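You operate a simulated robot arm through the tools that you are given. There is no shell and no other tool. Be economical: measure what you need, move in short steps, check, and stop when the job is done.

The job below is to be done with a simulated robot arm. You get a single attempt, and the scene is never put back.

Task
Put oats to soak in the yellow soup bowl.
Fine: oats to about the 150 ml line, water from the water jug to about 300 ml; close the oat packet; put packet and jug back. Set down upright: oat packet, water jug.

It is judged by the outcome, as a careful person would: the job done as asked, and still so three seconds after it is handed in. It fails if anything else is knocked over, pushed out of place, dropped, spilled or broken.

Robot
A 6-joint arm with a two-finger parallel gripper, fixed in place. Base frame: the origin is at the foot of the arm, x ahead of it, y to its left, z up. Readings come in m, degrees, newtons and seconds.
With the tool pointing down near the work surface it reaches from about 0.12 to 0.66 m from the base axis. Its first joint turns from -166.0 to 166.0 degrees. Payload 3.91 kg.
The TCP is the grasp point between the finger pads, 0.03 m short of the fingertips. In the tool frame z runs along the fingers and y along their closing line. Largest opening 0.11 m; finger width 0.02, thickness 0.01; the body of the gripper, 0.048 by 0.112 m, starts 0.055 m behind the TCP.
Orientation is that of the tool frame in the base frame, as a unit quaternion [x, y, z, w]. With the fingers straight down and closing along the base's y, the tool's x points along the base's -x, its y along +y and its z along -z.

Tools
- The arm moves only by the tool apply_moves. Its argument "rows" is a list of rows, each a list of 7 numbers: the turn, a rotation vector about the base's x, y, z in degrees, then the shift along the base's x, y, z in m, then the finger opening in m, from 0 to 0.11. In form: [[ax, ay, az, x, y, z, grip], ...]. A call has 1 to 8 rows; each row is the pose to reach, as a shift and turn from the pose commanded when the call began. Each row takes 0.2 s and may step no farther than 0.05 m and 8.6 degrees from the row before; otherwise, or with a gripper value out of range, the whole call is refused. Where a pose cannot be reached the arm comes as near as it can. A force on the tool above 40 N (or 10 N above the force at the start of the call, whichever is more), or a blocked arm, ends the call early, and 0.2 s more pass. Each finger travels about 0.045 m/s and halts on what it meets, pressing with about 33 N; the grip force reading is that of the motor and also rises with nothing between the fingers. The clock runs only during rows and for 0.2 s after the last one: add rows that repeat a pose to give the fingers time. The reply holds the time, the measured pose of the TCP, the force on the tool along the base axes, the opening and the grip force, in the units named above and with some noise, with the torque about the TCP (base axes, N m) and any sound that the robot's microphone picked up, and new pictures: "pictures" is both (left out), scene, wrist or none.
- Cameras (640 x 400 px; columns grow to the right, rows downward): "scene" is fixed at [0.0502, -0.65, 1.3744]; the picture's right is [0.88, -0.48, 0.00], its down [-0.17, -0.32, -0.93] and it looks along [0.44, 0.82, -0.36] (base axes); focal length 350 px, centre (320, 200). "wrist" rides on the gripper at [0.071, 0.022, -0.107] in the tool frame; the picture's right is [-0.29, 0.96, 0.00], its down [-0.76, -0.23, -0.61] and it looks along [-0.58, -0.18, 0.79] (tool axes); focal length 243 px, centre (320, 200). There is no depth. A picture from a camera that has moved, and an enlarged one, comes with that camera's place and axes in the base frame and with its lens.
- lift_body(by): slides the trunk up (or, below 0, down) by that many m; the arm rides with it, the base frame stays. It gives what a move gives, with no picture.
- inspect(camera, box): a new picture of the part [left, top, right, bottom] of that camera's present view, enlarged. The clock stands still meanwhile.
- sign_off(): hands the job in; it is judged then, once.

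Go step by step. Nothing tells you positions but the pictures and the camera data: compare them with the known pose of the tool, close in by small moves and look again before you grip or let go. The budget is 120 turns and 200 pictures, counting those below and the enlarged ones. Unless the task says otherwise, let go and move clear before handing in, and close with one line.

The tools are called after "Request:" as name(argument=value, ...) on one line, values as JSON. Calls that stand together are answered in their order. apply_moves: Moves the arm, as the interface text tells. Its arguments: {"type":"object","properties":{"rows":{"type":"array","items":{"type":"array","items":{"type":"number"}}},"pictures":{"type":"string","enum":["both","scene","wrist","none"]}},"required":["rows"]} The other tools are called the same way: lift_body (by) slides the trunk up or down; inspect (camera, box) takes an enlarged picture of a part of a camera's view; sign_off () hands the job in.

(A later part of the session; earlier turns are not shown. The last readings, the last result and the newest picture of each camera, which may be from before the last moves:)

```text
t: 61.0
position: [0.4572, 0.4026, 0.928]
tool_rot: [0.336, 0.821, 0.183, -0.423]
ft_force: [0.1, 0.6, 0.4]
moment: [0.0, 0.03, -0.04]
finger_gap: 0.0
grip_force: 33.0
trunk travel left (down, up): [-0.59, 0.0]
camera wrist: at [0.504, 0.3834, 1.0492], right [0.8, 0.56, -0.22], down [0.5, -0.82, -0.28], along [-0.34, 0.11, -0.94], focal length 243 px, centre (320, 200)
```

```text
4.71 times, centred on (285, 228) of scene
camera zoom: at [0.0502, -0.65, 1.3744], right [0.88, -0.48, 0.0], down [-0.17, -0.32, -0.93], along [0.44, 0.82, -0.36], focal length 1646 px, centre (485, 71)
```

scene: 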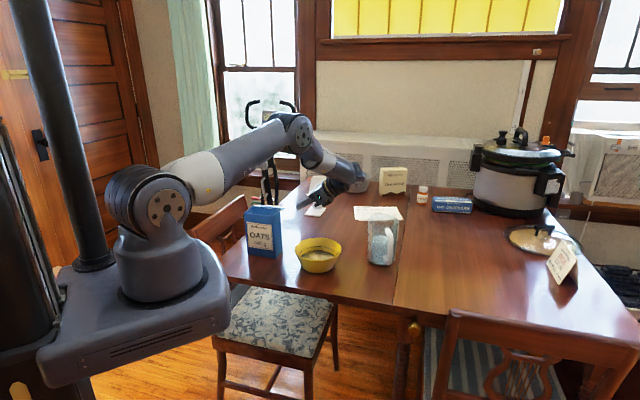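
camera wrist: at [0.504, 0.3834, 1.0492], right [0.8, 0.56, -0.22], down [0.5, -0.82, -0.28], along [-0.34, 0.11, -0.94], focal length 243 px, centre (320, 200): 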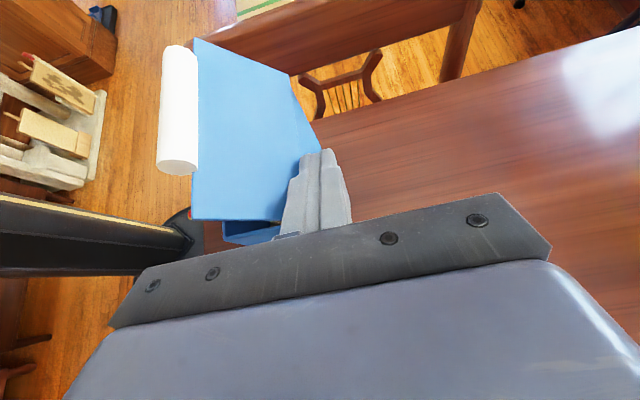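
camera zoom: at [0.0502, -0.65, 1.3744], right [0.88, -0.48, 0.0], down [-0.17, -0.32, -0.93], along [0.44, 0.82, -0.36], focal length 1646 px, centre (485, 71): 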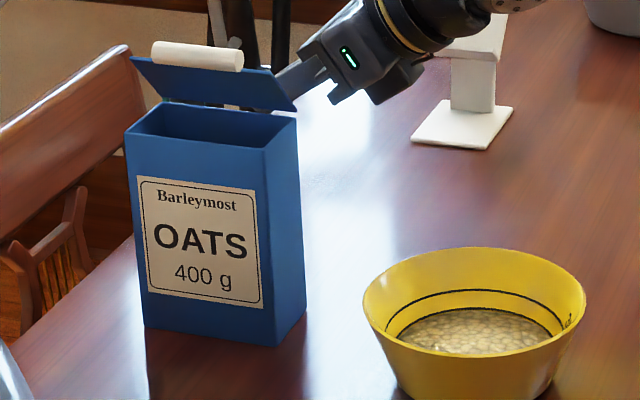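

Request:
apply_moves(rows=[[0, 0, 0, -0.008, -0.0075, 0.012, 0], [0, 0, 0, -0.02, -0.019, 0.02, 0], [0, 0, 0, -0.03, -0.029, 0.02, 0], [0, 0, 0, -0.03, -0.029, 0.02, 0]], pictures="wrist")

Request:
inspect(camera="scene", box=[235, 185, 335, 270])

```text
t: 62.0
position: [0.4253, 0.3739, 0.9462]
tool_rot: [0.336, 0.821, 0.183, -0.423]
ft_force: [0.2, 0.2, -0.1]
moment: [0.02, 0.0, 0.03]
finger_gap: 0.0001
grip_force: 32.5
trunk travel left (down, up): [-0.59, 0.0]
camera wrist: at [0.4736, 0.3542, 1.0691], right [0.8, 0.56, -0.22], down [0.5, -0.82, -0.28], along [-0.34, 0.11, -0.94], focal length 243 px, centre (320, 200)
```

wrist: 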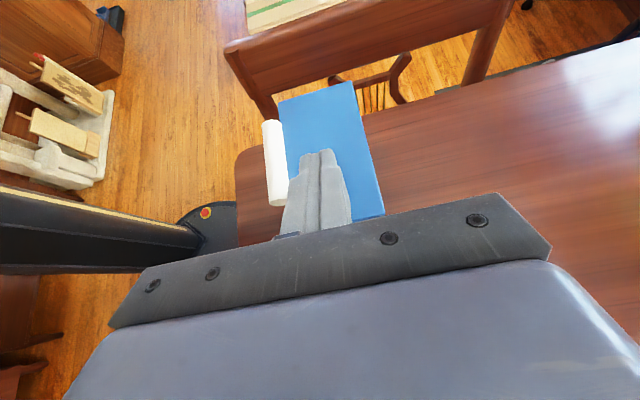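

```text
4.71 times, centred on (285, 228) of scene
camera zoom: at [0.0502, -0.65, 1.3744], right [0.88, -0.48, 0.0], down [-0.17, -0.32, -0.93], along [0.44, 0.82, -0.36], focal length 1646 px, centre (485, 71)
```

zoom: 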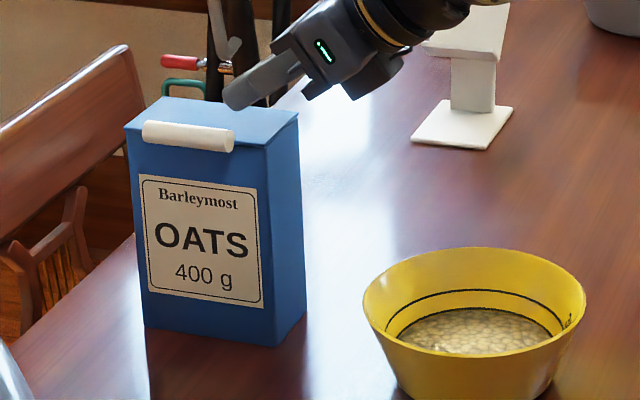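

The packet is closed and back in place. Now I'll back off and reorient toward the jug's handle.

Request:
apply_moves(rows=[[0, 0, 0, 0.02, -0.02, 0.03, 0], [0, 0, -8, 0.04, -0.05, 0.06, 0.0], [0, 0, -16, 0.06, -0.09, 0.08, 0.0], [0, 0, -24, 0.07, -0.13, 0.1, 0.0], [0, 0, -32, 0.08, -0.17, 0.1, 0.0], [0, 0, -40, 0.09, -0.21, 0.1, 0.0], [0, 0, -48, 0.1, -0.25, 0.1, 0.02], [0, 0, -56, 0.11, -0.29, 0.1, 0.05]], pictures="none")

Request:
apply_moves(rows=[[0, 0, -6, 0.01, -0.03, 0, 0.06], [0, 0, -11, 0.02, -0.06, 0, 0.08], [0, 0, -11, 0.02, -0.08, 0, 0.08]], pictures="none")

Request:
apply_moves(rows=[[6.4, -2.7, 0, 0, 0, -0.01, 0.06], [12.9, -5.5, 0, 0, 0, -0.03, 0.06], [18.4, -7.8, 0, 0, 0, -0.05, 0.06], [18.4, -7.8, 0, 0, 0, -0.05, 0.06]])

```text
t: 63.9
position: [0.5368, 0.0829, 1.0477]
tool_rot: [0.682, 0.568, 0.36, -0.288]
ft_force: [-0.2, 0.7, -0.3]
moment: [0.0, 0.0, 0.02]
finger_gap: 0.0493
grip_force: 0.6
trunk travel left (down, up): [-0.59, 0.0]
```

```text
t: 64.7
position: [0.5566, 0.003, 1.0464]
tool_rot: [0.734, 0.5, 0.385, -0.252]
ft_force: [-0.5, -0.7, -0.1]
moment: [0.01, 0.01, -0.02]
finger_gap: 0.08
grip_force: 0.0
trunk travel left (down, up): [-0.59, 0.0]
```

```text
t: 65.7
position: [0.5571, 0.003, 0.9973]
tool_rot: [0.655, 0.448, 0.51, -0.333]
ft_force: [1.2, 0.7, -0.4]
moment: [0.03, 0.02, 0.03]
finger_gap: 0.0604
grip_force: 0.1
trunk travel left (down, up): [-0.59, 0.0]
camera wrist: at [0.5428, -0.0831, 1.0953], right [0.86, -0.44, -0.26], down [-0.5, -0.64, -0.58], along [0.09, 0.63, -0.77], focal length 243 px, centre (320, 200)
```

scene: 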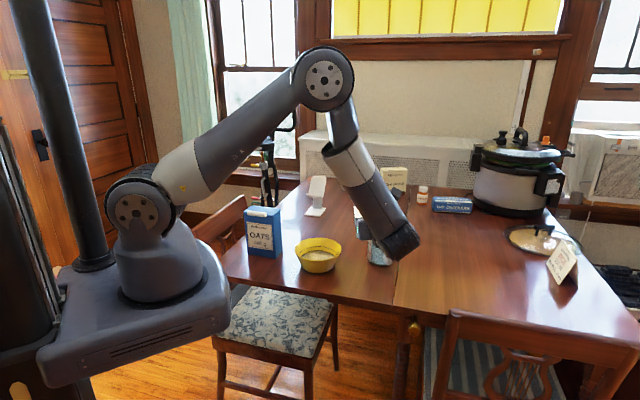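
wrist: 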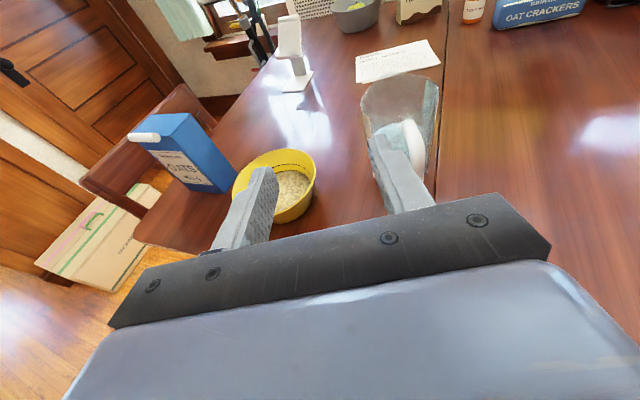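

Request:
apply_moves(rows=[[0, 0, 0, 0.03, -0.02, -0.01, 0.06], [0, 0, 0, 0.06, -0.04, -0.03, 0.06], [0, 0, 0, 0.085, -0.05, -0.05, 0.06], [0, 0, 0, 0.085, -0.05, -0.05, 0.06]], pictures="wrist")

Request:
inspect(camera="wrist", box=[230, 40, 430, 220])

Request:
inspect(camera="scene", box=[345, 195, 445, 280])

```text
t: 66.7
position: [0.642, -0.0472, 0.9471]
tool_rot: [0.656, 0.447, 0.51, -0.332]
ft_force: [-0.2, -0.4, 0.2]
moment: [0.0, 0.0, 0.0]
finger_gap: 0.0601
grip_force: 0.1
trunk travel left (down, up): [-0.59, 0.0]
camera wrist: at [0.6282, -0.1331, 1.046], right [0.86, -0.44, -0.26], down [-0.5, -0.64, -0.58], along [0.09, 0.63, -0.77], focal length 243 px, centre (320, 200)
```

wrist: 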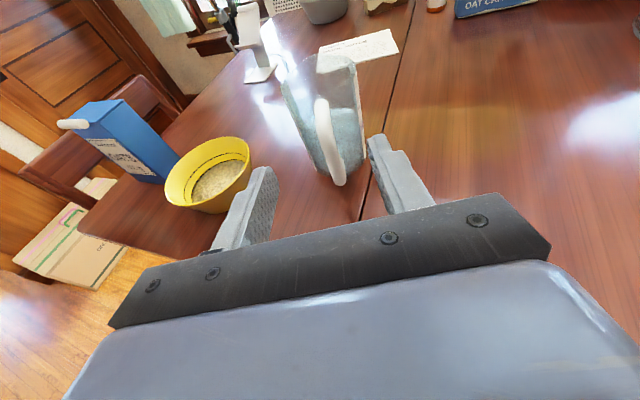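

```text
2.22 times, centred on (330, 130) of wrist
camera zoom: at [0.6282, -0.1331, 1.046], right [0.86, -0.44, -0.26], down [-0.5, -0.64, -0.58], along [0.09, 0.63, -0.77], focal length 539 px, centre (298, 356)
```

zoom: 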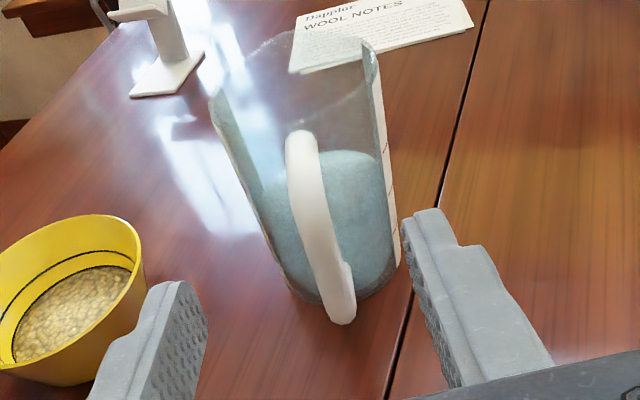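

```text
4.71 times, centred on (395, 238) of scene
camera zoom: at [0.0502, -0.65, 1.3744], right [0.88, -0.48, 0.0], down [-0.17, -0.32, -0.93], along [0.44, 0.82, -0.36], focal length 1646 px, centre (-33, 24)
```

zoom: 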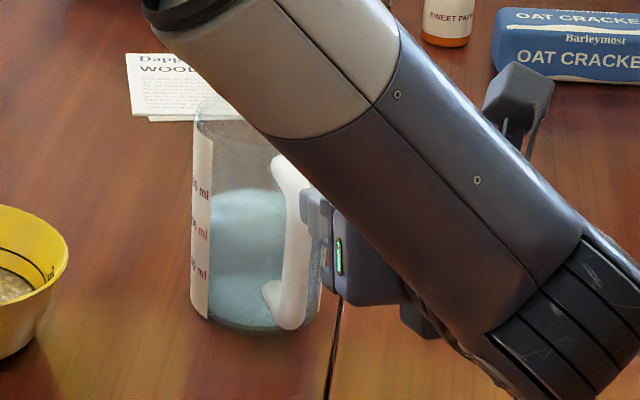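

Handle bar estimated at (0.693,0.082), z 0.80–0.88, facing azimuth −113°. Approach to a pre-grasp in line with it.

Request:
apply_moves(rows=[[0, 0, 0, 0.005, 0.01, -0.04, 0.06], [0, 0, 0, 0.012, 0.03, -0.075, 0.06], [0, 0, 0, 0.02, 0.055, -0.1, 0.06], [0, 0, 0, 0.02, 0.055, -0.1, 0.06]], pictures="wrist")

Request:
inspect(camera="wrist", box=[230, 40, 430, 220])

Request:
inspect(camera="scene", box=[345, 195, 445, 280])

```text
t: 67.7
position: [0.6624, 0.0087, 0.8471]
tool_rot: [0.656, 0.448, 0.51, -0.332]
ft_force: [-0.4, -0.6, 0.2]
moment: [-0.03, 0.0, 0.0]
finger_gap: 0.0601
grip_force: 0.1
trunk travel left (down, up): [-0.59, 0.0]
camera wrist: at [0.6487, -0.0774, 0.9455], right [0.86, -0.44, -0.26], down [-0.5, -0.64, -0.58], along [0.09, 0.63, -0.77], focal length 243 px, centre (320, 200)
```

wrist: 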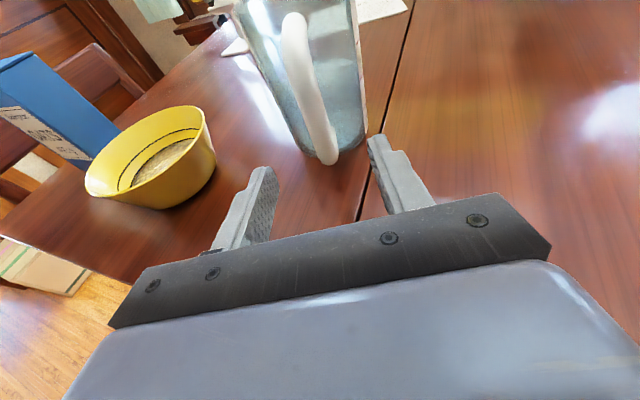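

```text
2.22 times, centred on (330, 130) of wrist
camera zoom: at [0.6487, -0.0774, 0.9455], right [0.86, -0.44, -0.26], down [-0.5, -0.64, -0.58], along [0.09, 0.63, -0.77], focal length 539 px, centre (298, 356)
```

zoom: 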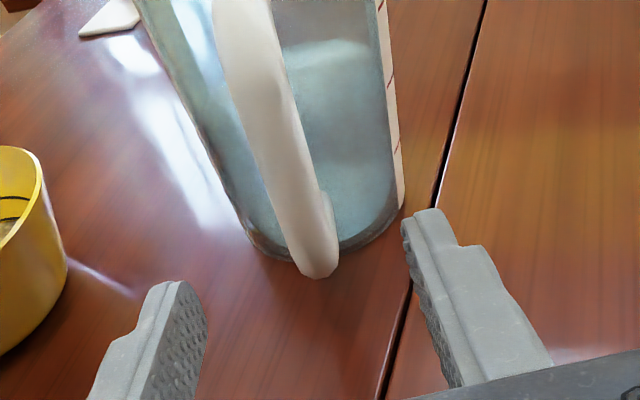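

```text
4.71 times, centred on (395, 238) of scene
camera zoom: at [0.0502, -0.65, 1.3744], right [0.88, -0.48, 0.0], down [-0.17, -0.32, -0.93], along [0.44, 0.82, -0.36], focal length 1646 px, centre (-33, 24)
```

zoom: 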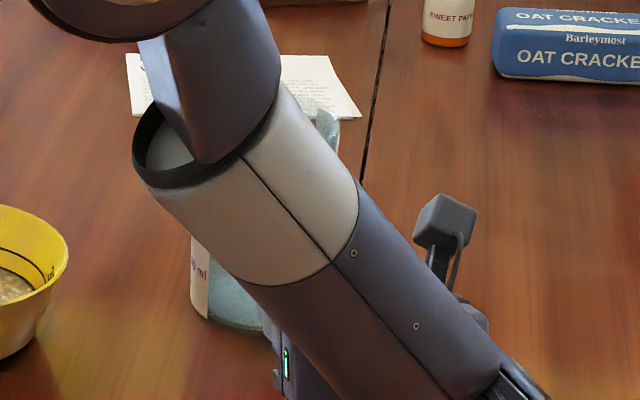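

Request:
apply_moves(rows=[[0, 0, 0, 0.01, 0.022, 0, 0.06], [0, 0, 0, 0.02, 0.044, 0, 0.06], [0, 0, 0, 0.029, 0.066, -0.002, 0.06], [0, 0, 0, 0.029, 0.066, -0.002, 0.06]], pictures="wrist")

Request:
inspect(camera="wrist", box=[230, 40, 430, 220])

```text
t: 68.7
position: [0.6915, 0.0762, 0.8458]
tool_rot: [0.656, 0.448, 0.509, -0.332]
ft_force: [0.6, 0.8, 0.2]
moment: [0.05, -0.01, -0.01]
finger_gap: 0.0599
grip_force: 0.2
trunk travel left (down, up): [-0.59, 0.0]
camera wrist: at [0.6775, -0.0111, 0.9441], right [0.86, -0.44, -0.26], down [-0.5, -0.64, -0.58], along [0.09, 0.63, -0.77], focal length 243 px, centre (320, 200)
```

wrist: 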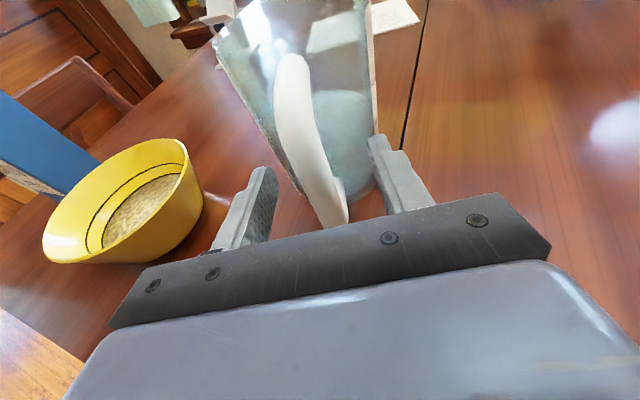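

```text
2.22 times, centred on (330, 130) of wrist
camera zoom: at [0.6775, -0.0111, 0.9441], right [0.86, -0.44, -0.26], down [-0.5, -0.64, -0.58], along [0.09, 0.63, -0.77], focal length 539 px, centre (298, 356)
```

zoom: 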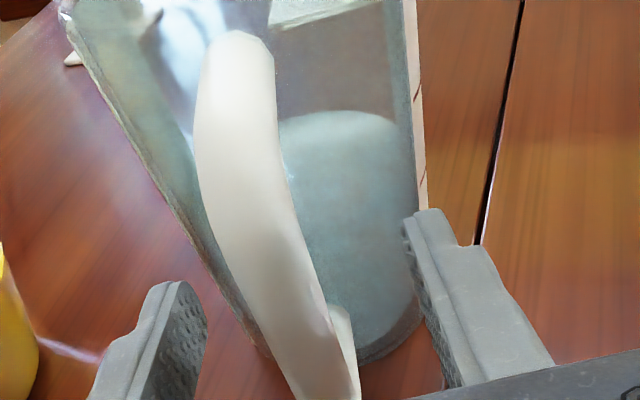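

The bar is centred between the fingers. Closing.

Request:
apply_moves(rows=[[0, 0, 0, 0, 0, 0, 0.04], [0, 0, 0, 0, 0, 0, 0.025], [0, 0, 0, 0, 0, 0, 0.01], [0, 0, 0, 0, 0, 0, 0.005], [0, 0, 0, 0, 0, 0, 0.005]], pictures="wrist")

```text
t: 69.8
position: [0.6909, 0.076, 0.8462]
tool_rot: [0.655, 0.448, 0.51, -0.332]
ft_force: [-0.4, 0.0, 0.8]
moment: [0.23, 0.28, 0.06]
finger_gap: 0.0178
grip_force: 32.4
trunk travel left (down, up): [-0.59, 0.0]
camera wrist: at [0.6773, -0.0112, 0.9443], right [0.86, -0.44, -0.26], down [-0.5, -0.64, -0.58], along [0.09, 0.63, -0.77], focal length 243 px, centre (320, 200)
```

wrist: 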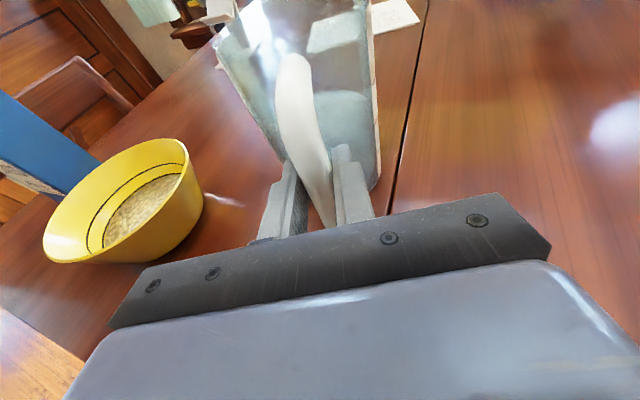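

Handle gripped (0.0178 m). Test lift of 1.5 cm.

Request:
apply_moves(rows=[[0, 0, 0, 0, 0, 0.005, 0.005], [0, 0, 0, 0, 0, 0.01, 0.005], [0, 0, 0, 0, 0, 0.015, 0.005], [0, 0, 0, 0, 0, 0.015, 0.005]], pictures="wrist")

Request:
inspect(camera="scene", box=[345, 195, 445, 280])

```text
t: 70.8
position: [0.6917, 0.0759, 0.8612]
tool_rot: [0.656, 0.447, 0.51, -0.332]
ft_force: [0.6, 0.7, -5.9]
moment: [-0.4, 0.16, 0.02]
finger_gap: 0.0176
grip_force: 33.4
trunk travel left (down, up): [-0.59, 0.0]
camera wrist: at [0.6777, -0.0114, 0.9592], right [0.86, -0.44, -0.26], down [-0.5, -0.64, -0.58], along [0.09, 0.63, -0.77], focal length 243 px, centre (320, 200)
```

wrist: 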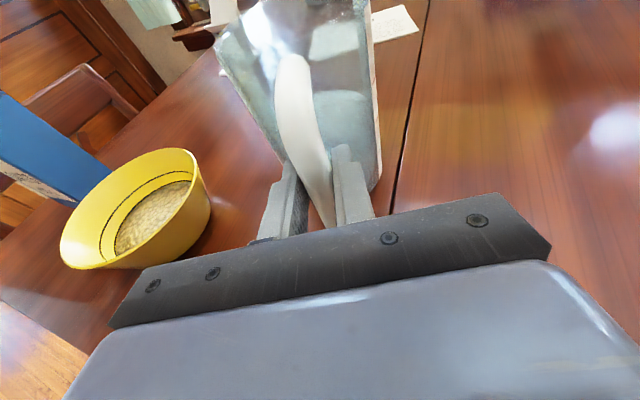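

```text
4.71 times, centred on (395, 238) of scene
camera zoom: at [0.0502, -0.65, 1.3744], right [0.88, -0.48, 0.0], down [-0.17, -0.32, -0.93], along [0.44, 0.82, -0.36], focal length 1646 px, centre (-33, 24)
```

zoom: 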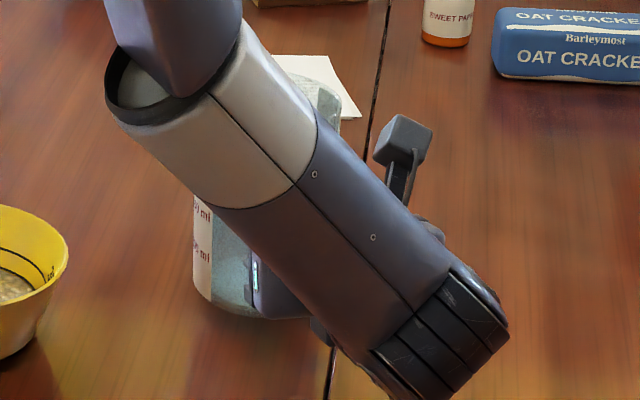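

The jug holds steady (~6 N). Lift to pouring height, then yaw and carry to the right of the bowl.

Request:
apply_moves(rows=[[0, 0, 0, 0, 0, 0.015, 0.005], [0, 0, 0, 0, 0, 0.04, 0.005], [0, 0, 0, 0, 0, 0.065, 0.005], [0, 0, 0, 0, 0, 0.09, 0.005], [0, 0, 0, 0, 0, 0.11, 0.005], [0, 0, 0, 0, 0, 0.119, 0.005]], pictures="none")

Request:
apply_moves(rows=[[0, 0, 4, -0.01, 0.005, 0, 0.005], [0, 0, 10, -0.03, 0.015, 0, 0.005], [0, 0, 17, -0.05, 0.027, 0, 0.005], [0, 0, 24, -0.07, 0.038, 0, 0.005], [0, 0, 31, -0.088, 0.048, 0, 0.005], [0, 0, 38, -0.105, 0.057, 0, 0.005], [0, 0, 43, -0.115, 0.063, 0, 0.005], [0, 0, 45, -0.118, 0.065, 0, 0.005]])

Request:
inspect(camera="scene", box=[275, 175, 435, 290])

```text
t: 72.2
position: [0.6917, 0.0756, 0.9807]
tool_rot: [0.656, 0.448, 0.509, -0.332]
ft_force: [-0.3, 0.8, -5.6]
moment: [-0.42, 0.17, 0.0]
finger_gap: 0.0177
grip_force: 33.2
trunk travel left (down, up): [-0.59, 0.0]
```

```text
t: 74.0
position: [0.5745, 0.1401, 0.9798]
tool_rot: [0.434, 0.665, 0.344, -0.502]
ft_force: [0.4, 0.3, -6.7]
moment: [-0.4, -0.16, -0.02]
finger_gap: 0.0178
grip_force: 33.1
trunk travel left (down, up): [-0.59, 0.0]
camera wrist: at [0.6242, 0.0688, 1.0784], right [0.92, 0.3, -0.26], down [0.1, -0.81, -0.58], along [-0.39, 0.5, -0.77], focal length 243 px, centre (320, 200)
```

scene: 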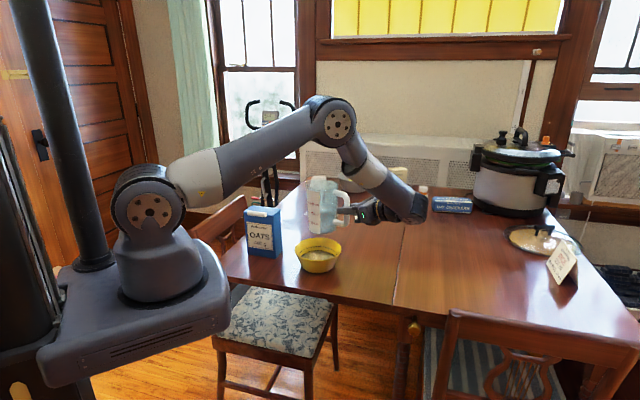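
wrist: 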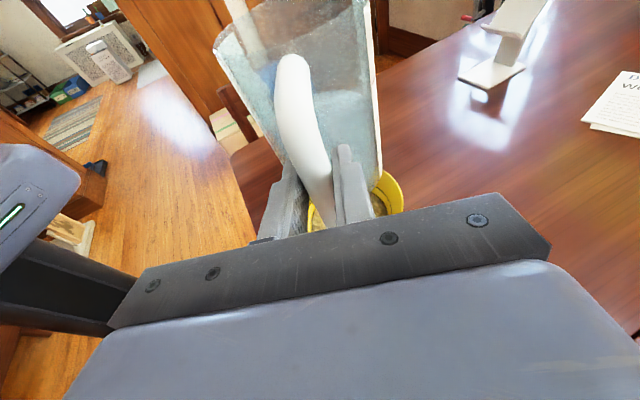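

```text
3.48 times, centred on (355, 232) of scene
camera zoom: at [0.0502, -0.65, 1.3744], right [0.88, -0.48, 0.0], down [-0.17, -0.32, -0.93], along [0.44, 0.82, -0.36], focal length 1216 px, centre (198, 87)
```

zoom: 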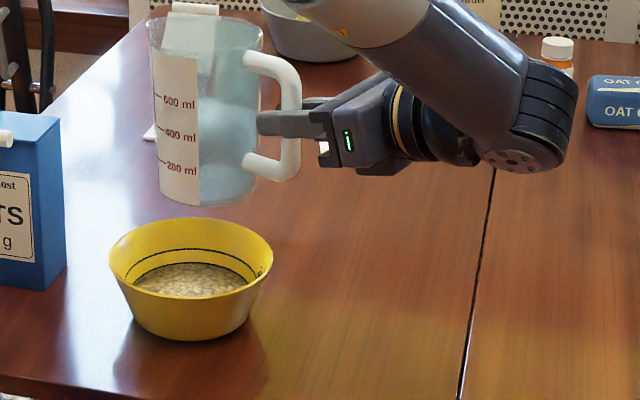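

Jug is positioned. Tilt to 45° first.

Request:
apply_moves(rows=[[-6.5, -2.7, 0, 0, 0, 0, 0.005], [-13.4, -5.5, 0, 0, 0, 0, 0.005], [-20.8, -8.6, 0, 0, 0, 0, 0.005], [-27.7, -11.4, 0, 0, 0, 0, 0.005], [-34.7, -14.3, 0, 0, 0, 0, 0.005], [-41.6, -17.1, 0, 0, 0, 0, 0.005], [-41.6, -17.1, 0, 0, 0, 0, 0.005]])

Request:
inspect(camera="scene", box=[275, 175, 435, 290])

```text
t: 75.7
position: [0.5734, 0.1398, 0.981]
tool_rot: [0.529, 0.809, 0.145, -0.212]
ft_force: [0.4, 3.5, 0.6]
moment: [0.27, -0.03, -0.02]
finger_gap: 0.0177
grip_force: 32.8
trunk travel left (down, up): [-0.59, 0.0]
camera wrist: at [0.5883, 0.1556, 1.1102], right [0.98, 0.15, -0.13], down [0.17, -0.97, 0.15], along [-0.11, -0.17, -0.98], focal length 243 px, centre (320, 200)
```

scene: 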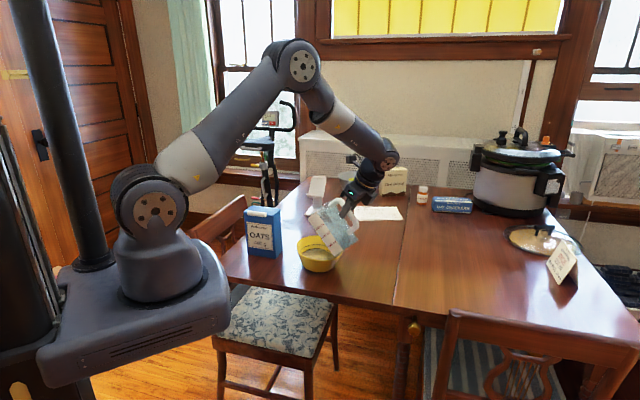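
wrist: 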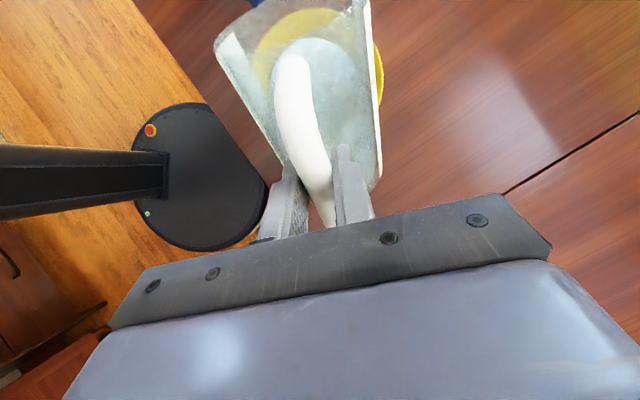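

```text
3.48 times, centred on (355, 232) of scene
camera zoom: at [0.0502, -0.65, 1.3744], right [0.88, -0.48, 0.0], down [-0.17, -0.32, -0.93], along [0.44, 0.82, -0.36], focal length 1216 px, centre (198, 87)
```

zoom: 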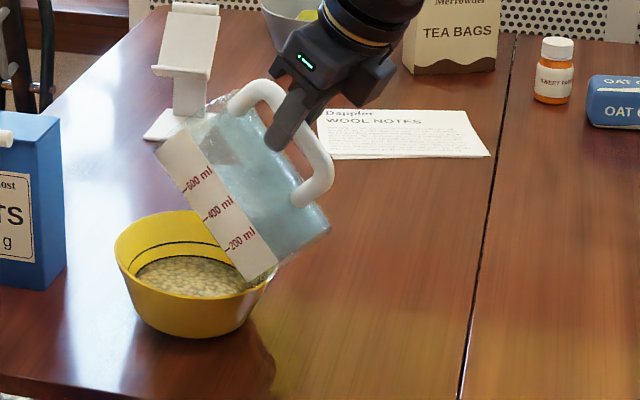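

The jug's bottom is pressing on the bowl rim (force shift). Raise immediately.

Request:
apply_moves(rows=[[0, 0, 0, 0.002, -0.005, 0.01, 0.005], [0, 0, 0, 0.004, -0.01, 0.025, 0.005], [0, 0, 0, 0.004, -0.01, 0.04, 0.005]])

Request:
inspect(camera="scene", box=[275, 175, 435, 290])

```text
t: 76.5
position: [0.5777, 0.1308, 1.0195]
tool_rot: [0.529, 0.808, 0.146, -0.213]
ft_force: [-0.6, -0.1, -5.2]
moment: [-0.2, -0.06, 0.02]
finger_gap: 0.0177
grip_force: 32.8
trunk travel left (down, up): [-0.59, 0.0]
camera wrist: at [0.5933, 0.1457, 1.1499], right [0.98, 0.15, -0.13], down [0.17, -0.97, 0.15], along [-0.11, -0.17, -0.98], focal length 243 px, centre (320, 200)
```

scene: 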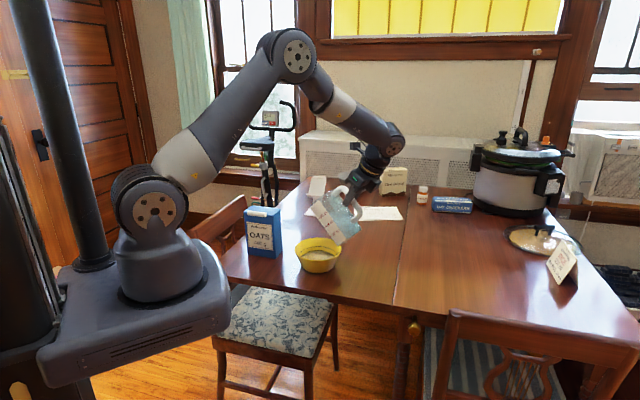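
wrist: 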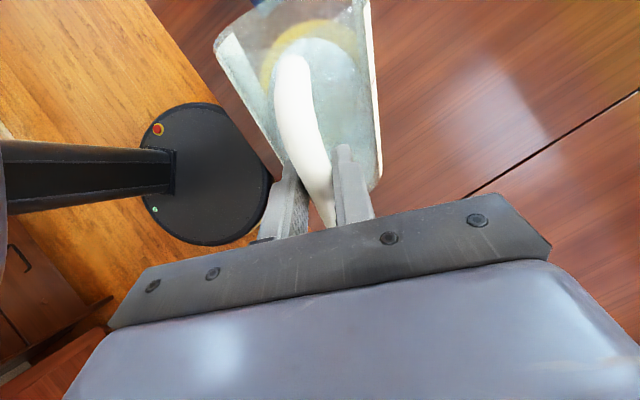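

```text
3.48 times, centred on (355, 232) of scene
camera zoom: at [0.0502, -0.65, 1.3744], right [0.88, -0.48, 0.0], down [-0.17, -0.32, -0.93], along [0.44, 0.82, -0.36], focal length 1216 px, centre (198, 87)
```

zoom: 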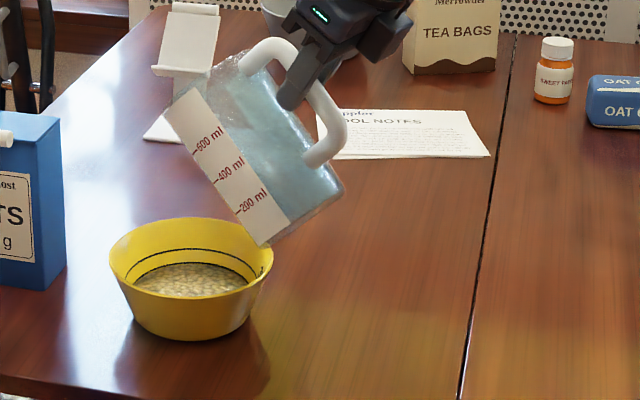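

The bowl settled back exactly where it was, nothing spilled. I keep more clearance and tilt on in small steps.

Request:
apply_moves(rows=[[-3.7, -1.5, 0, 0, 0, 0, 0.005], [-7.4, -3.05, 0, 0, 0, -0.005, 0.005], [-11.1, -4.6, 0, 0, 0, -0.01, 0.005], [-11.1, -4.6, 0, 0, 0, -0.015, 0.005]], pictures="none")

Request:
inspect(camera="scene", box=[285, 185, 385, 280])

```text
t: 77.5
position: [0.577, 0.13, 1.004]
tool_rot: [0.541, 0.826, 0.089, -0.128]
ft_force: [-0.1, 0.4, -5.7]
moment: [-0.11, -0.01, 0.0]
finger_gap: 0.0174
grip_force: 33.2
trunk travel left (down, up): [-0.59, 0.0]
```

```text
4.21 times, centred on (335, 232) of scene
camera zoom: at [0.0502, -0.65, 1.3744], right [0.88, -0.48, 0.0], down [-0.17, -0.32, -0.93], along [0.44, 0.82, -0.36], focal length 1472 px, centre (257, 63)
```

zoom: 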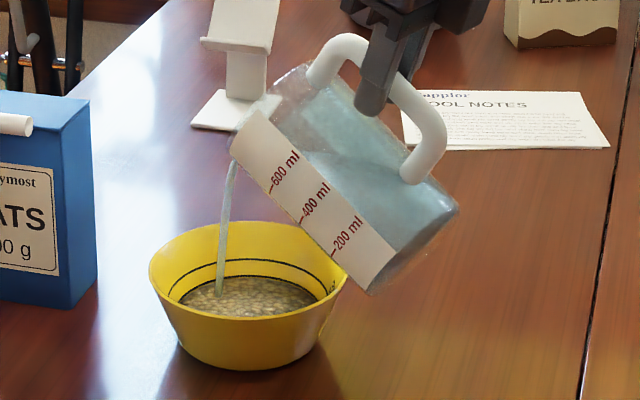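

Water is flowing into the bowl. Hold and monitor.

Request:
apply_moves(rows=[[0, 0, 0, 0.003, -0.006, 0, 0.005], [0, 0, 0, 0.003, -0.006, 0, 0.005]], pictures="none")

Request:
inspect(camera="scene", box=[295, 220, 365, 280])

```text
t: 78.0
position: [0.5803, 0.1245, 1.0041]
tool_rot: [0.541, 0.827, 0.088, -0.129]
ft_force: [0.3, -1.2, -5.0]
moment: [-0.07, -0.04, -0.02]
finger_gap: 0.0175
grip_force: 32.9
trunk travel left (down, up): [-0.59, 0.0]
```

```text
6.67 times, centred on (330, 250) of scene
camera zoom: at [0.0502, -0.65, 1.3744], right [0.88, -0.48, 0.0], down [-0.17, -0.32, -0.93], along [0.44, 0.82, -0.36], focal length 2331 px, centre (253, -133)
```

zoom: 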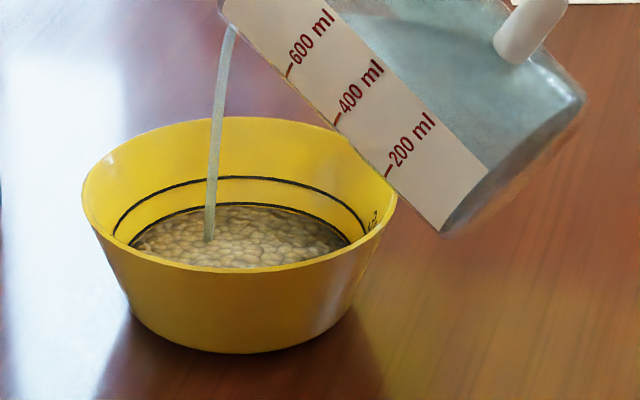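

Request:
apply_moves(rows=[[0, 0, 0, 0, 0, 0, 0.005], [0, 0, 0, 0, 0, 0, 0.005], [0, 0, 0, 0, 0, 0, 0.005], [0, 0, 0, 0, 0, 0, 0.005]], pictures="none")

Request:
inspect(camera="scene", box=[295, 220, 365, 280])

```text
t: 79.0
position: [0.5803, 0.1241, 1.0046]
tool_rot: [0.54, 0.827, 0.088, -0.128]
ft_force: [0.9, 0.8, -4.4]
moment: [-0.09, -0.02, 0.02]
finger_gap: 0.0178
grip_force: 32.6
trunk travel left (down, up): [-0.59, 0.0]
```

```text
6.67 times, centred on (330, 250) of scene
camera zoom: at [0.0502, -0.65, 1.3744], right [0.88, -0.48, 0.0], down [-0.17, -0.32, -0.93], along [0.44, 0.82, -0.36], focal length 2331 px, centre (253, -133)
```

zoom: 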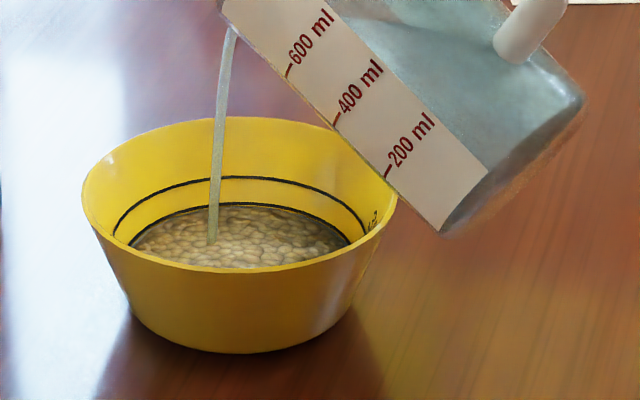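

Request:
apply_moves(rows=[[-1.4, -0.57, 0, 0, 0, 0, 0.005], [-2.3, -0.95, 0, 0, 0, 0, 0.005], [-2.3, -0.95, 0, 0, 0, 0, 0.005], [-2.3, -0.95, 0, 0, 0, 0, 0.005], [-2.3, -0.95, 0, 0, 0, 0, 0.005]], pictures="none")

Request:
inspect(camera="scene", box=[295, 220, 365, 280])

```text
t: 80.2
position: [0.5793, 0.1245, 1.0056]
tool_rot: [0.542, 0.83, 0.076, -0.111]
ft_force: [-0.1, 0.8, -4.5]
moment: [-0.09, 0.0, 0.0]
finger_gap: 0.0177
grip_force: 33.0
trunk travel left (down, up): [-0.59, 0.0]
```

```text
6.67 times, centred on (330, 250) of scene
camera zoom: at [0.0502, -0.65, 1.3744], right [0.88, -0.48, 0.0], down [-0.17, -0.32, -0.93], along [0.44, 0.82, -0.36], focal length 2331 px, centre (253, -133)
```

zoom: 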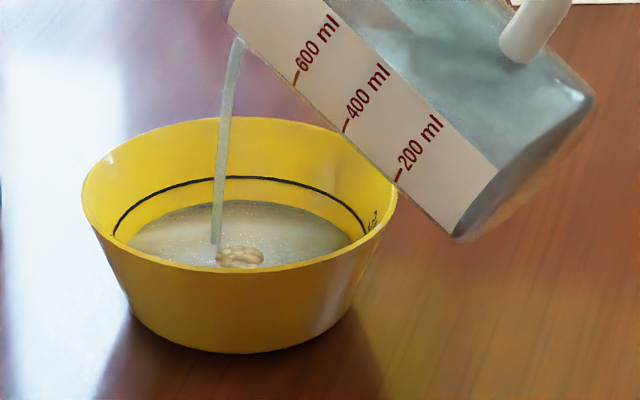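

Request:
apply_moves(rows=[[0, 0, 0, 0, 0, 0, 0.005], [0, 0, 0, 0, 0, 0, 0.005], [0, 0, 0, 0, 0, 0, 0.005], [0, 0, 0, 0, 0, 0, 0.005]], pictures="none")

Request:
inspect(camera="scene", box=[295, 220, 365, 280])

```text
t: 81.2
position: [0.5794, 0.1246, 1.0048]
tool_rot: [0.542, 0.83, 0.075, -0.111]
ft_force: [-0.9, -0.2, -4.3]
moment: [-0.03, -0.06, -0.01]
finger_gap: 0.0178
grip_force: 33.4
trunk travel left (down, up): [-0.59, 0.0]
```

```text
6.67 times, centred on (330, 250) of scene
camera zoom: at [0.0502, -0.65, 1.3744], right [0.88, -0.48, 0.0], down [-0.17, -0.32, -0.93], along [0.44, 0.82, -0.36], focal length 2331 px, centre (253, -133)
```

zoom: 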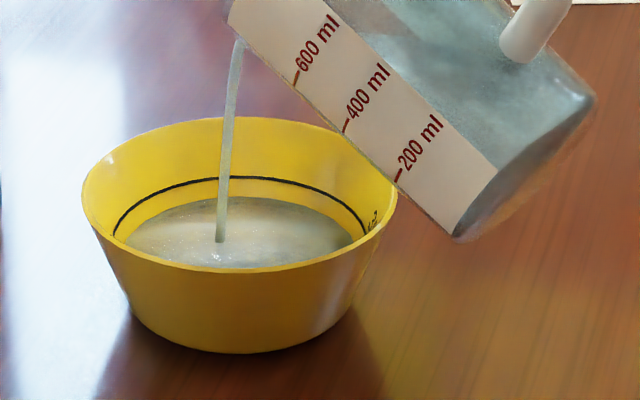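

Request:
apply_moves(rows=[[-1.4, -0.57, 0, 0, 0, 0, 0.005], [-2.3, -0.95, 0, 0, 0, 0, 0.005], [-2.3, -0.95, 0, 0, 0, 0, 0.005], [-2.3, -0.95, 0, 0, 0, 0, 0.005], [-2.3, -0.95, 0, 0, 0, 0, 0.005], [-2.3, -0.95, 0, 0, 0, 0, 0.005]], pictures="none")

Request:
inspect(camera="scene", box=[295, 220, 365, 280])

```text
t: 82.7
position: [0.5806, 0.1234, 1.0044]
tool_rot: [0.543, 0.832, 0.063, -0.092]
ft_force: [0.6, 0.4, -4.6]
moment: [-0.04, 0.01, -0.02]
finger_gap: 0.0176
grip_force: 33.3
trunk travel left (down, up): [-0.59, 0.0]
```

```text
6.67 times, centred on (330, 250) of scene
camera zoom: at [0.0502, -0.65, 1.3744], right [0.88, -0.48, 0.0], down [-0.17, -0.32, -0.93], along [0.44, 0.82, -0.36], focal length 2331 px, centre (253, -133)
```

zoom: 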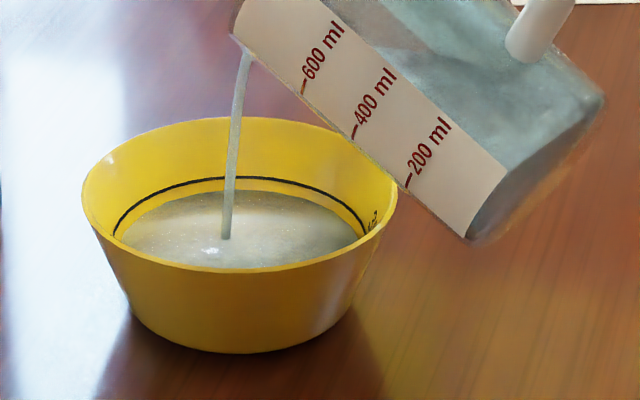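

Request:
apply_moves(rows=[[-1.4, -0.57, 0, 0, 0, 0, 0.005], [-1.85, -0.76, 0, 0, 0, 0, 0.005], [-1.85, -0.76, 0, 0, 0, 0, 0.005], [-1.85, -0.76, 0, 0, 0, 0, 0.005], [-1.85, -0.76, 0, 0, 0, 0, 0.005], [-1.85, -0.76, 0, 0, 0, 0, 0.005]], pictures="none")

Request:
inspect(camera="scene", box=[295, 220, 365, 280])

```text
t: 84.0
position: [0.5801, 0.1237, 1.0047]
tool_rot: [0.545, 0.833, 0.053, -0.078]
ft_force: [0.3, 0.7, -4.2]
moment: [-0.06, -0.02, -0.03]
finger_gap: 0.0174
grip_force: 32.3
trunk travel left (down, up): [-0.59, 0.0]
```

```text
6.67 times, centred on (330, 250) of scene
camera zoom: at [0.0502, -0.65, 1.3744], right [0.88, -0.48, 0.0], down [-0.17, -0.32, -0.93], along [0.44, 0.82, -0.36], focal length 2331 px, centre (253, -133)
```

zoom: 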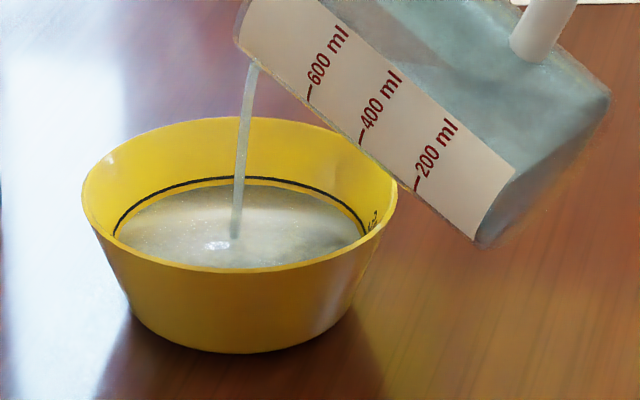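

Nearly at 300; hold briefly and then tilt back while raising.

Request:
apply_moves(rows=[[0, 0, 0, 0, 0, 0, 0.005], [0, 0, 0, 0, 0, 0, 0.005], [0, 0, 0, 0, 0, 0, 0.005], [7.4, 3.05, 0, 0, 0, 0.005, 0.005], [14.8, 6.1, 0, 0, 0, 0.015, 0.005], [22.2, 9.15, 0, 0, 0, 0.025, 0.005], [29.6, 12.2, 0, 0, 0, 0.03, 0.005], [37, 15.25, 0, 0, 0, 0.03, 0.005]], pictures="none")

Request:
inspect(camera="scene", box=[295, 230, 365, 280])

```text
t: 85.8
position: [0.5799, 0.1237, 1.0346]
tool_rot: [0.494, 0.755, 0.245, -0.356]
ft_force: [-0.3, -0.6, -3.9]
moment: [-0.19, -0.11, 0.0]
finger_gap: 0.0177
grip_force: 32.6
trunk travel left (down, up): [-0.59, 0.0]
```

```text
8.00 times, centred on (330, 255) of scene
camera zoom: at [0.0502, -0.65, 1.3744], right [0.88, -0.48, 0.0], down [-0.17, -0.32, -0.93], along [0.44, 0.82, -0.36], focal length 2797 px, centre (240, -240)
```

zoom: 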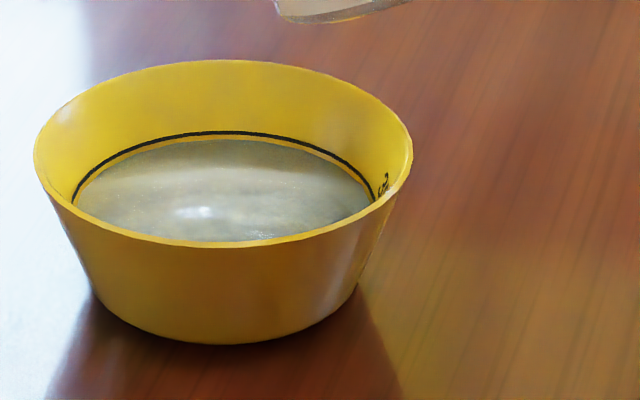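

Request:
inspect(camera="scene", box=[303, 240, 343, 260])

```text
16.00 times, centred on (323, 250) of scene
camera zoom: at [0.0502, -0.65, 1.3744], right [0.88, -0.48, 0.0], down [-0.17, -0.32, -0.93], along [0.44, 0.82, -0.36], focal length 5594 px, centre (272, -600)
```

zoom: 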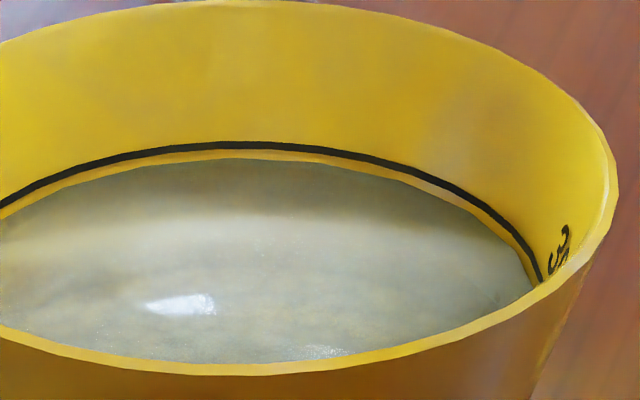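

About 270 ml; a short top-up is needed.

Request:
apply_moves(rows=[[-7.4, -3.05, 0, 0, 0, 0, 0.005], [-14.8, -6.1, 0, 0, 0, -0.005, 0.005], [-22.2, -9.15, 0, 0, 0, -0.015, 0.005], [-29.6, -12.2, 0, 0, 0, -0.025, 0.005], [-37, -15.25, 0, 0, 0, -0.03, 0.005], [-37, -15.25, 0, 0, 0, -0.03, 0.005], [-37, -15.25, 0, 0, 0, -0.03, 0.005]], pictures="none")

Request:
inspect(camera="scene", box=[303, 240, 343, 260])

```text
t: 87.5
position: [0.5793, 0.1253, 1.0044]
tool_rot: [0.545, 0.833, 0.054, -0.077]
ft_force: [0.4, -0.8, -3.7]
moment: [-0.04, 0.0, 0.01]
finger_gap: 0.0177
grip_force: 33.0
trunk travel left (down, up): [-0.59, 0.0]
```

```text
16.00 times, centred on (323, 250) of scene
camera zoom: at [0.0502, -0.65, 1.3744], right [0.88, -0.48, 0.0], down [-0.17, -0.32, -0.93], along [0.44, 0.82, -0.36], focal length 5594 px, centre (272, -600)
```

zoom: 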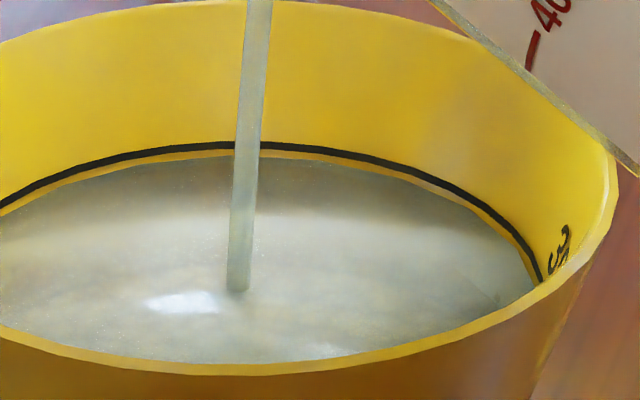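

Request:
apply_moves(rows=[[0, 0, 0, 0, 0, 0, 0.005], [0, 0, 0, 0, 0, 0, 0.005], [0, 0, 0, 0, 0, 0, 0.005], [7.4, 3.05, 0, 0, 0, 0.005, 0.005], [14.8, 6.1, 0, 0, 0, 0.015, 0.005], [22.2, 9.15, 0, 0, 0, 0.025, 0.005], [29.6, 12.2, 0, 0, 0, 0.03, 0.005], [37, 15.25, 0, 0, 0, 0.03, 0.005]], pictures="none")

Request:
inspect(camera="scene", box=[303, 240, 343, 260])

```text
t: 89.2
position: [0.5798, 0.1238, 1.0353]
tool_rot: [0.494, 0.755, 0.245, -0.356]
ft_force: [-0.2, -0.2, -4.4]
moment: [-0.2, -0.09, 0.01]
finger_gap: 0.0175
grip_force: 32.9
trunk travel left (down, up): [-0.59, 0.0]
```

```text
16.00 times, centred on (323, 250) of scene
camera zoom: at [0.0502, -0.65, 1.3744], right [0.88, -0.48, 0.0], down [-0.17, -0.32, -0.93], along [0.44, 0.82, -0.36], focal length 5594 px, centre (272, -600)
```

zoom: 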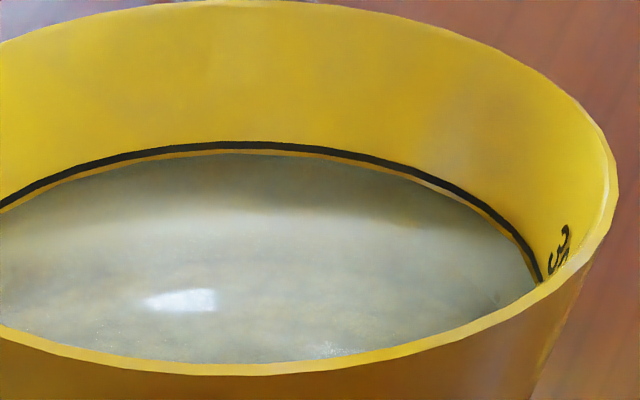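

~285–290 ml, close to the 300 line. Now set the jug upright and carry it back.

Request:
apply_moves(rows=[[7.4, 3.05, 0, 0, 0, 0, 0.005], [14.8, 6.1, 0, 0, 0, 0, 0.005], [22.2, 9.15, 0, 0, 0, 0, 0.005], [22.2, 9.15, 0, 0, 0, 0, 0.005]], pictures="none")

Request:
apply_moves(rows=[[0, 0, -3, 0.008, -0.003, 0, 0.005], [0, 0, -9, 0.025, -0.01, 0, 0.005], [0, 0, -16, 0.043, -0.018, 0, 0.005], [0, 0, -23, 0.062, -0.027, 0, 0.005], [0, 0, -30, 0.08, -0.035, 0, 0.005], [0, 0, -37, 0.096, -0.042, -0.01, 0.005], [0, 0, -42, 0.107, -0.046, -0.02, 0.005], [0, 0, -45, 0.1112, -0.0476, -0.03, 0.005]])

```text
t: 90.2
position: [0.5801, 0.1245, 1.0342]
tool_rot: [0.434, 0.664, 0.344, -0.502]
ft_force: [0.5, -0.4, -3.3]
moment: [-0.26, -0.09, 0.0]
finger_gap: 0.0178
grip_force: 33.2
trunk travel left (down, up): [-0.59, 0.0]
```

```text
t: 92.0
position: [0.6914, 0.0763, 1.0053]
tool_rot: [0.656, 0.447, 0.51, -0.332]
ft_force: [0.7, 0.1, -3.1]
moment: [-0.26, 0.11, 0.02]
finger_gap: 0.0177
grip_force: 32.8
trunk travel left (down, up): [-0.59, 0.0]
camera wrist: at [0.6774, -0.0099, 1.1027], right [0.86, -0.44, -0.26], down [-0.5, -0.64, -0.58], along [0.09, 0.63, -0.77], focal length 243 px, centre (320, 200)
```

scene: 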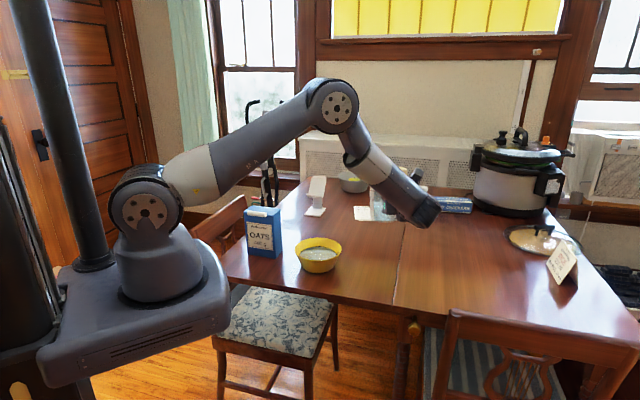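
wrist: 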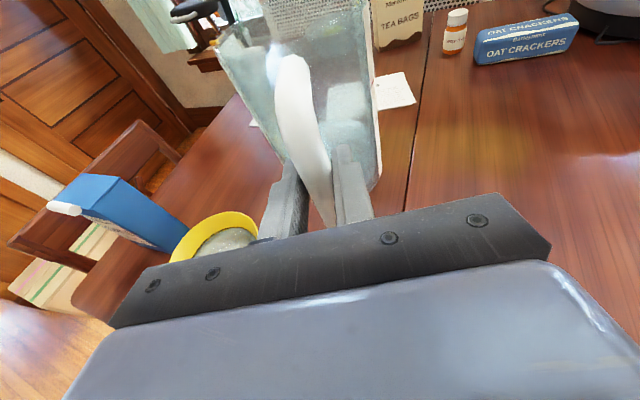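

Request:
apply_moves(rows=[[0, 0, 0, 0, 0, -0.03, 0.005], [0, 0, 0, 0, 0, -0.065, 0.005], [0, 0, 0, 0, 0, -0.1, 0.005], [0, 0, 0, 0, 0, -0.125, 0.005], [0, 0, 0, 0, 0, -0.142, 0.005], [0, 0, 0, 0, 0, -0.15, 0.005], [0, 0, 0, 0, 0, -0.15, 0.005]], pictures="none")

Request:
apply_moves(rows=[[0, 0, 0, 0, 0, -0.003, 0.005], [0, 0, 0, 0, 0, -0.006, 0.005], [0, 0, 0, 0, 0, -0.008, 0.005], [0, 0, 0, 0, 0, -0.0085, 0.005]], pictures="wrist")

```text
t: 93.7
position: [0.692, 0.0759, 0.8563]
tool_rot: [0.656, 0.447, 0.51, -0.332]
ft_force: [-0.2, 0.7, -3.5]
moment: [-0.26, 0.11, 0.04]
finger_gap: 0.0173
grip_force: 33.6
trunk travel left (down, up): [-0.59, 0.0]
```

```text
t: 94.7
position: [0.69, 0.0766, 0.848]
tool_rot: [0.654, 0.446, 0.512, -0.332]
ft_force: [-0.2, -0.4, 4.7]
moment: [0.65, 0.07, -0.02]
finger_gap: 0.0175
grip_force: 33.0
trunk travel left (down, up): [-0.59, 0.0]
camera wrist: at [0.6772, -0.0103, 0.9458], right [0.86, -0.43, -0.26], down [-0.5, -0.64, -0.58], along [0.09, 0.63, -0.77], focal length 243 px, centre (320, 200)
```

wrist: 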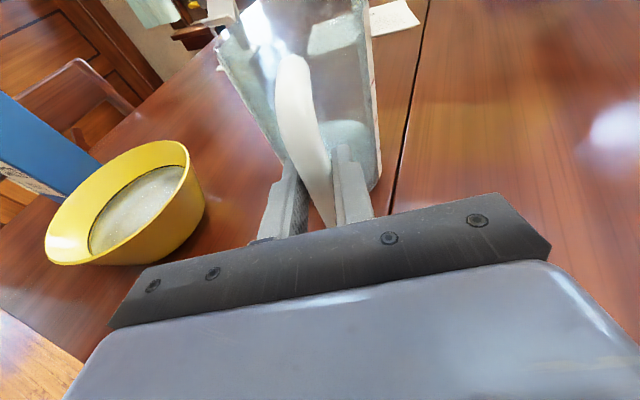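

Contact made. Release gently.

Request:
apply_moves(rows=[[0, 0, 0, 0, 0, 0.0, 0.02], [0, 0, 0, 0, 0, 0, 0.03], [0, 0, 0, 0, 0, 0, 0.045], [0, 0, 0, 0, 0, 0, 0.06], [0, 0, 0, 0, 0, 0, 0.06]], pictures="wrist")

```text
t: 95.8
position: [0.6907, 0.0776, 0.8466]
tool_rot: [0.656, 0.447, 0.51, -0.332]
ft_force: [0.0, -0.3, -0.3]
moment: [0.01, 0.01, -0.03]
finger_gap: 0.0598
grip_force: 0.1
trunk travel left (down, up): [-0.59, 0.0]
camera wrist: at [0.6771, -0.0099, 0.9446], right [0.86, -0.44, -0.26], down [-0.5, -0.64, -0.58], along [0.09, 0.63, -0.77], focal length 243 px, centre (320, 200)
```

wrist: 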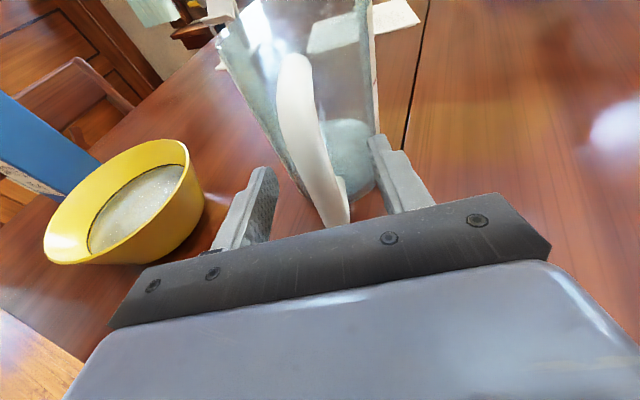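

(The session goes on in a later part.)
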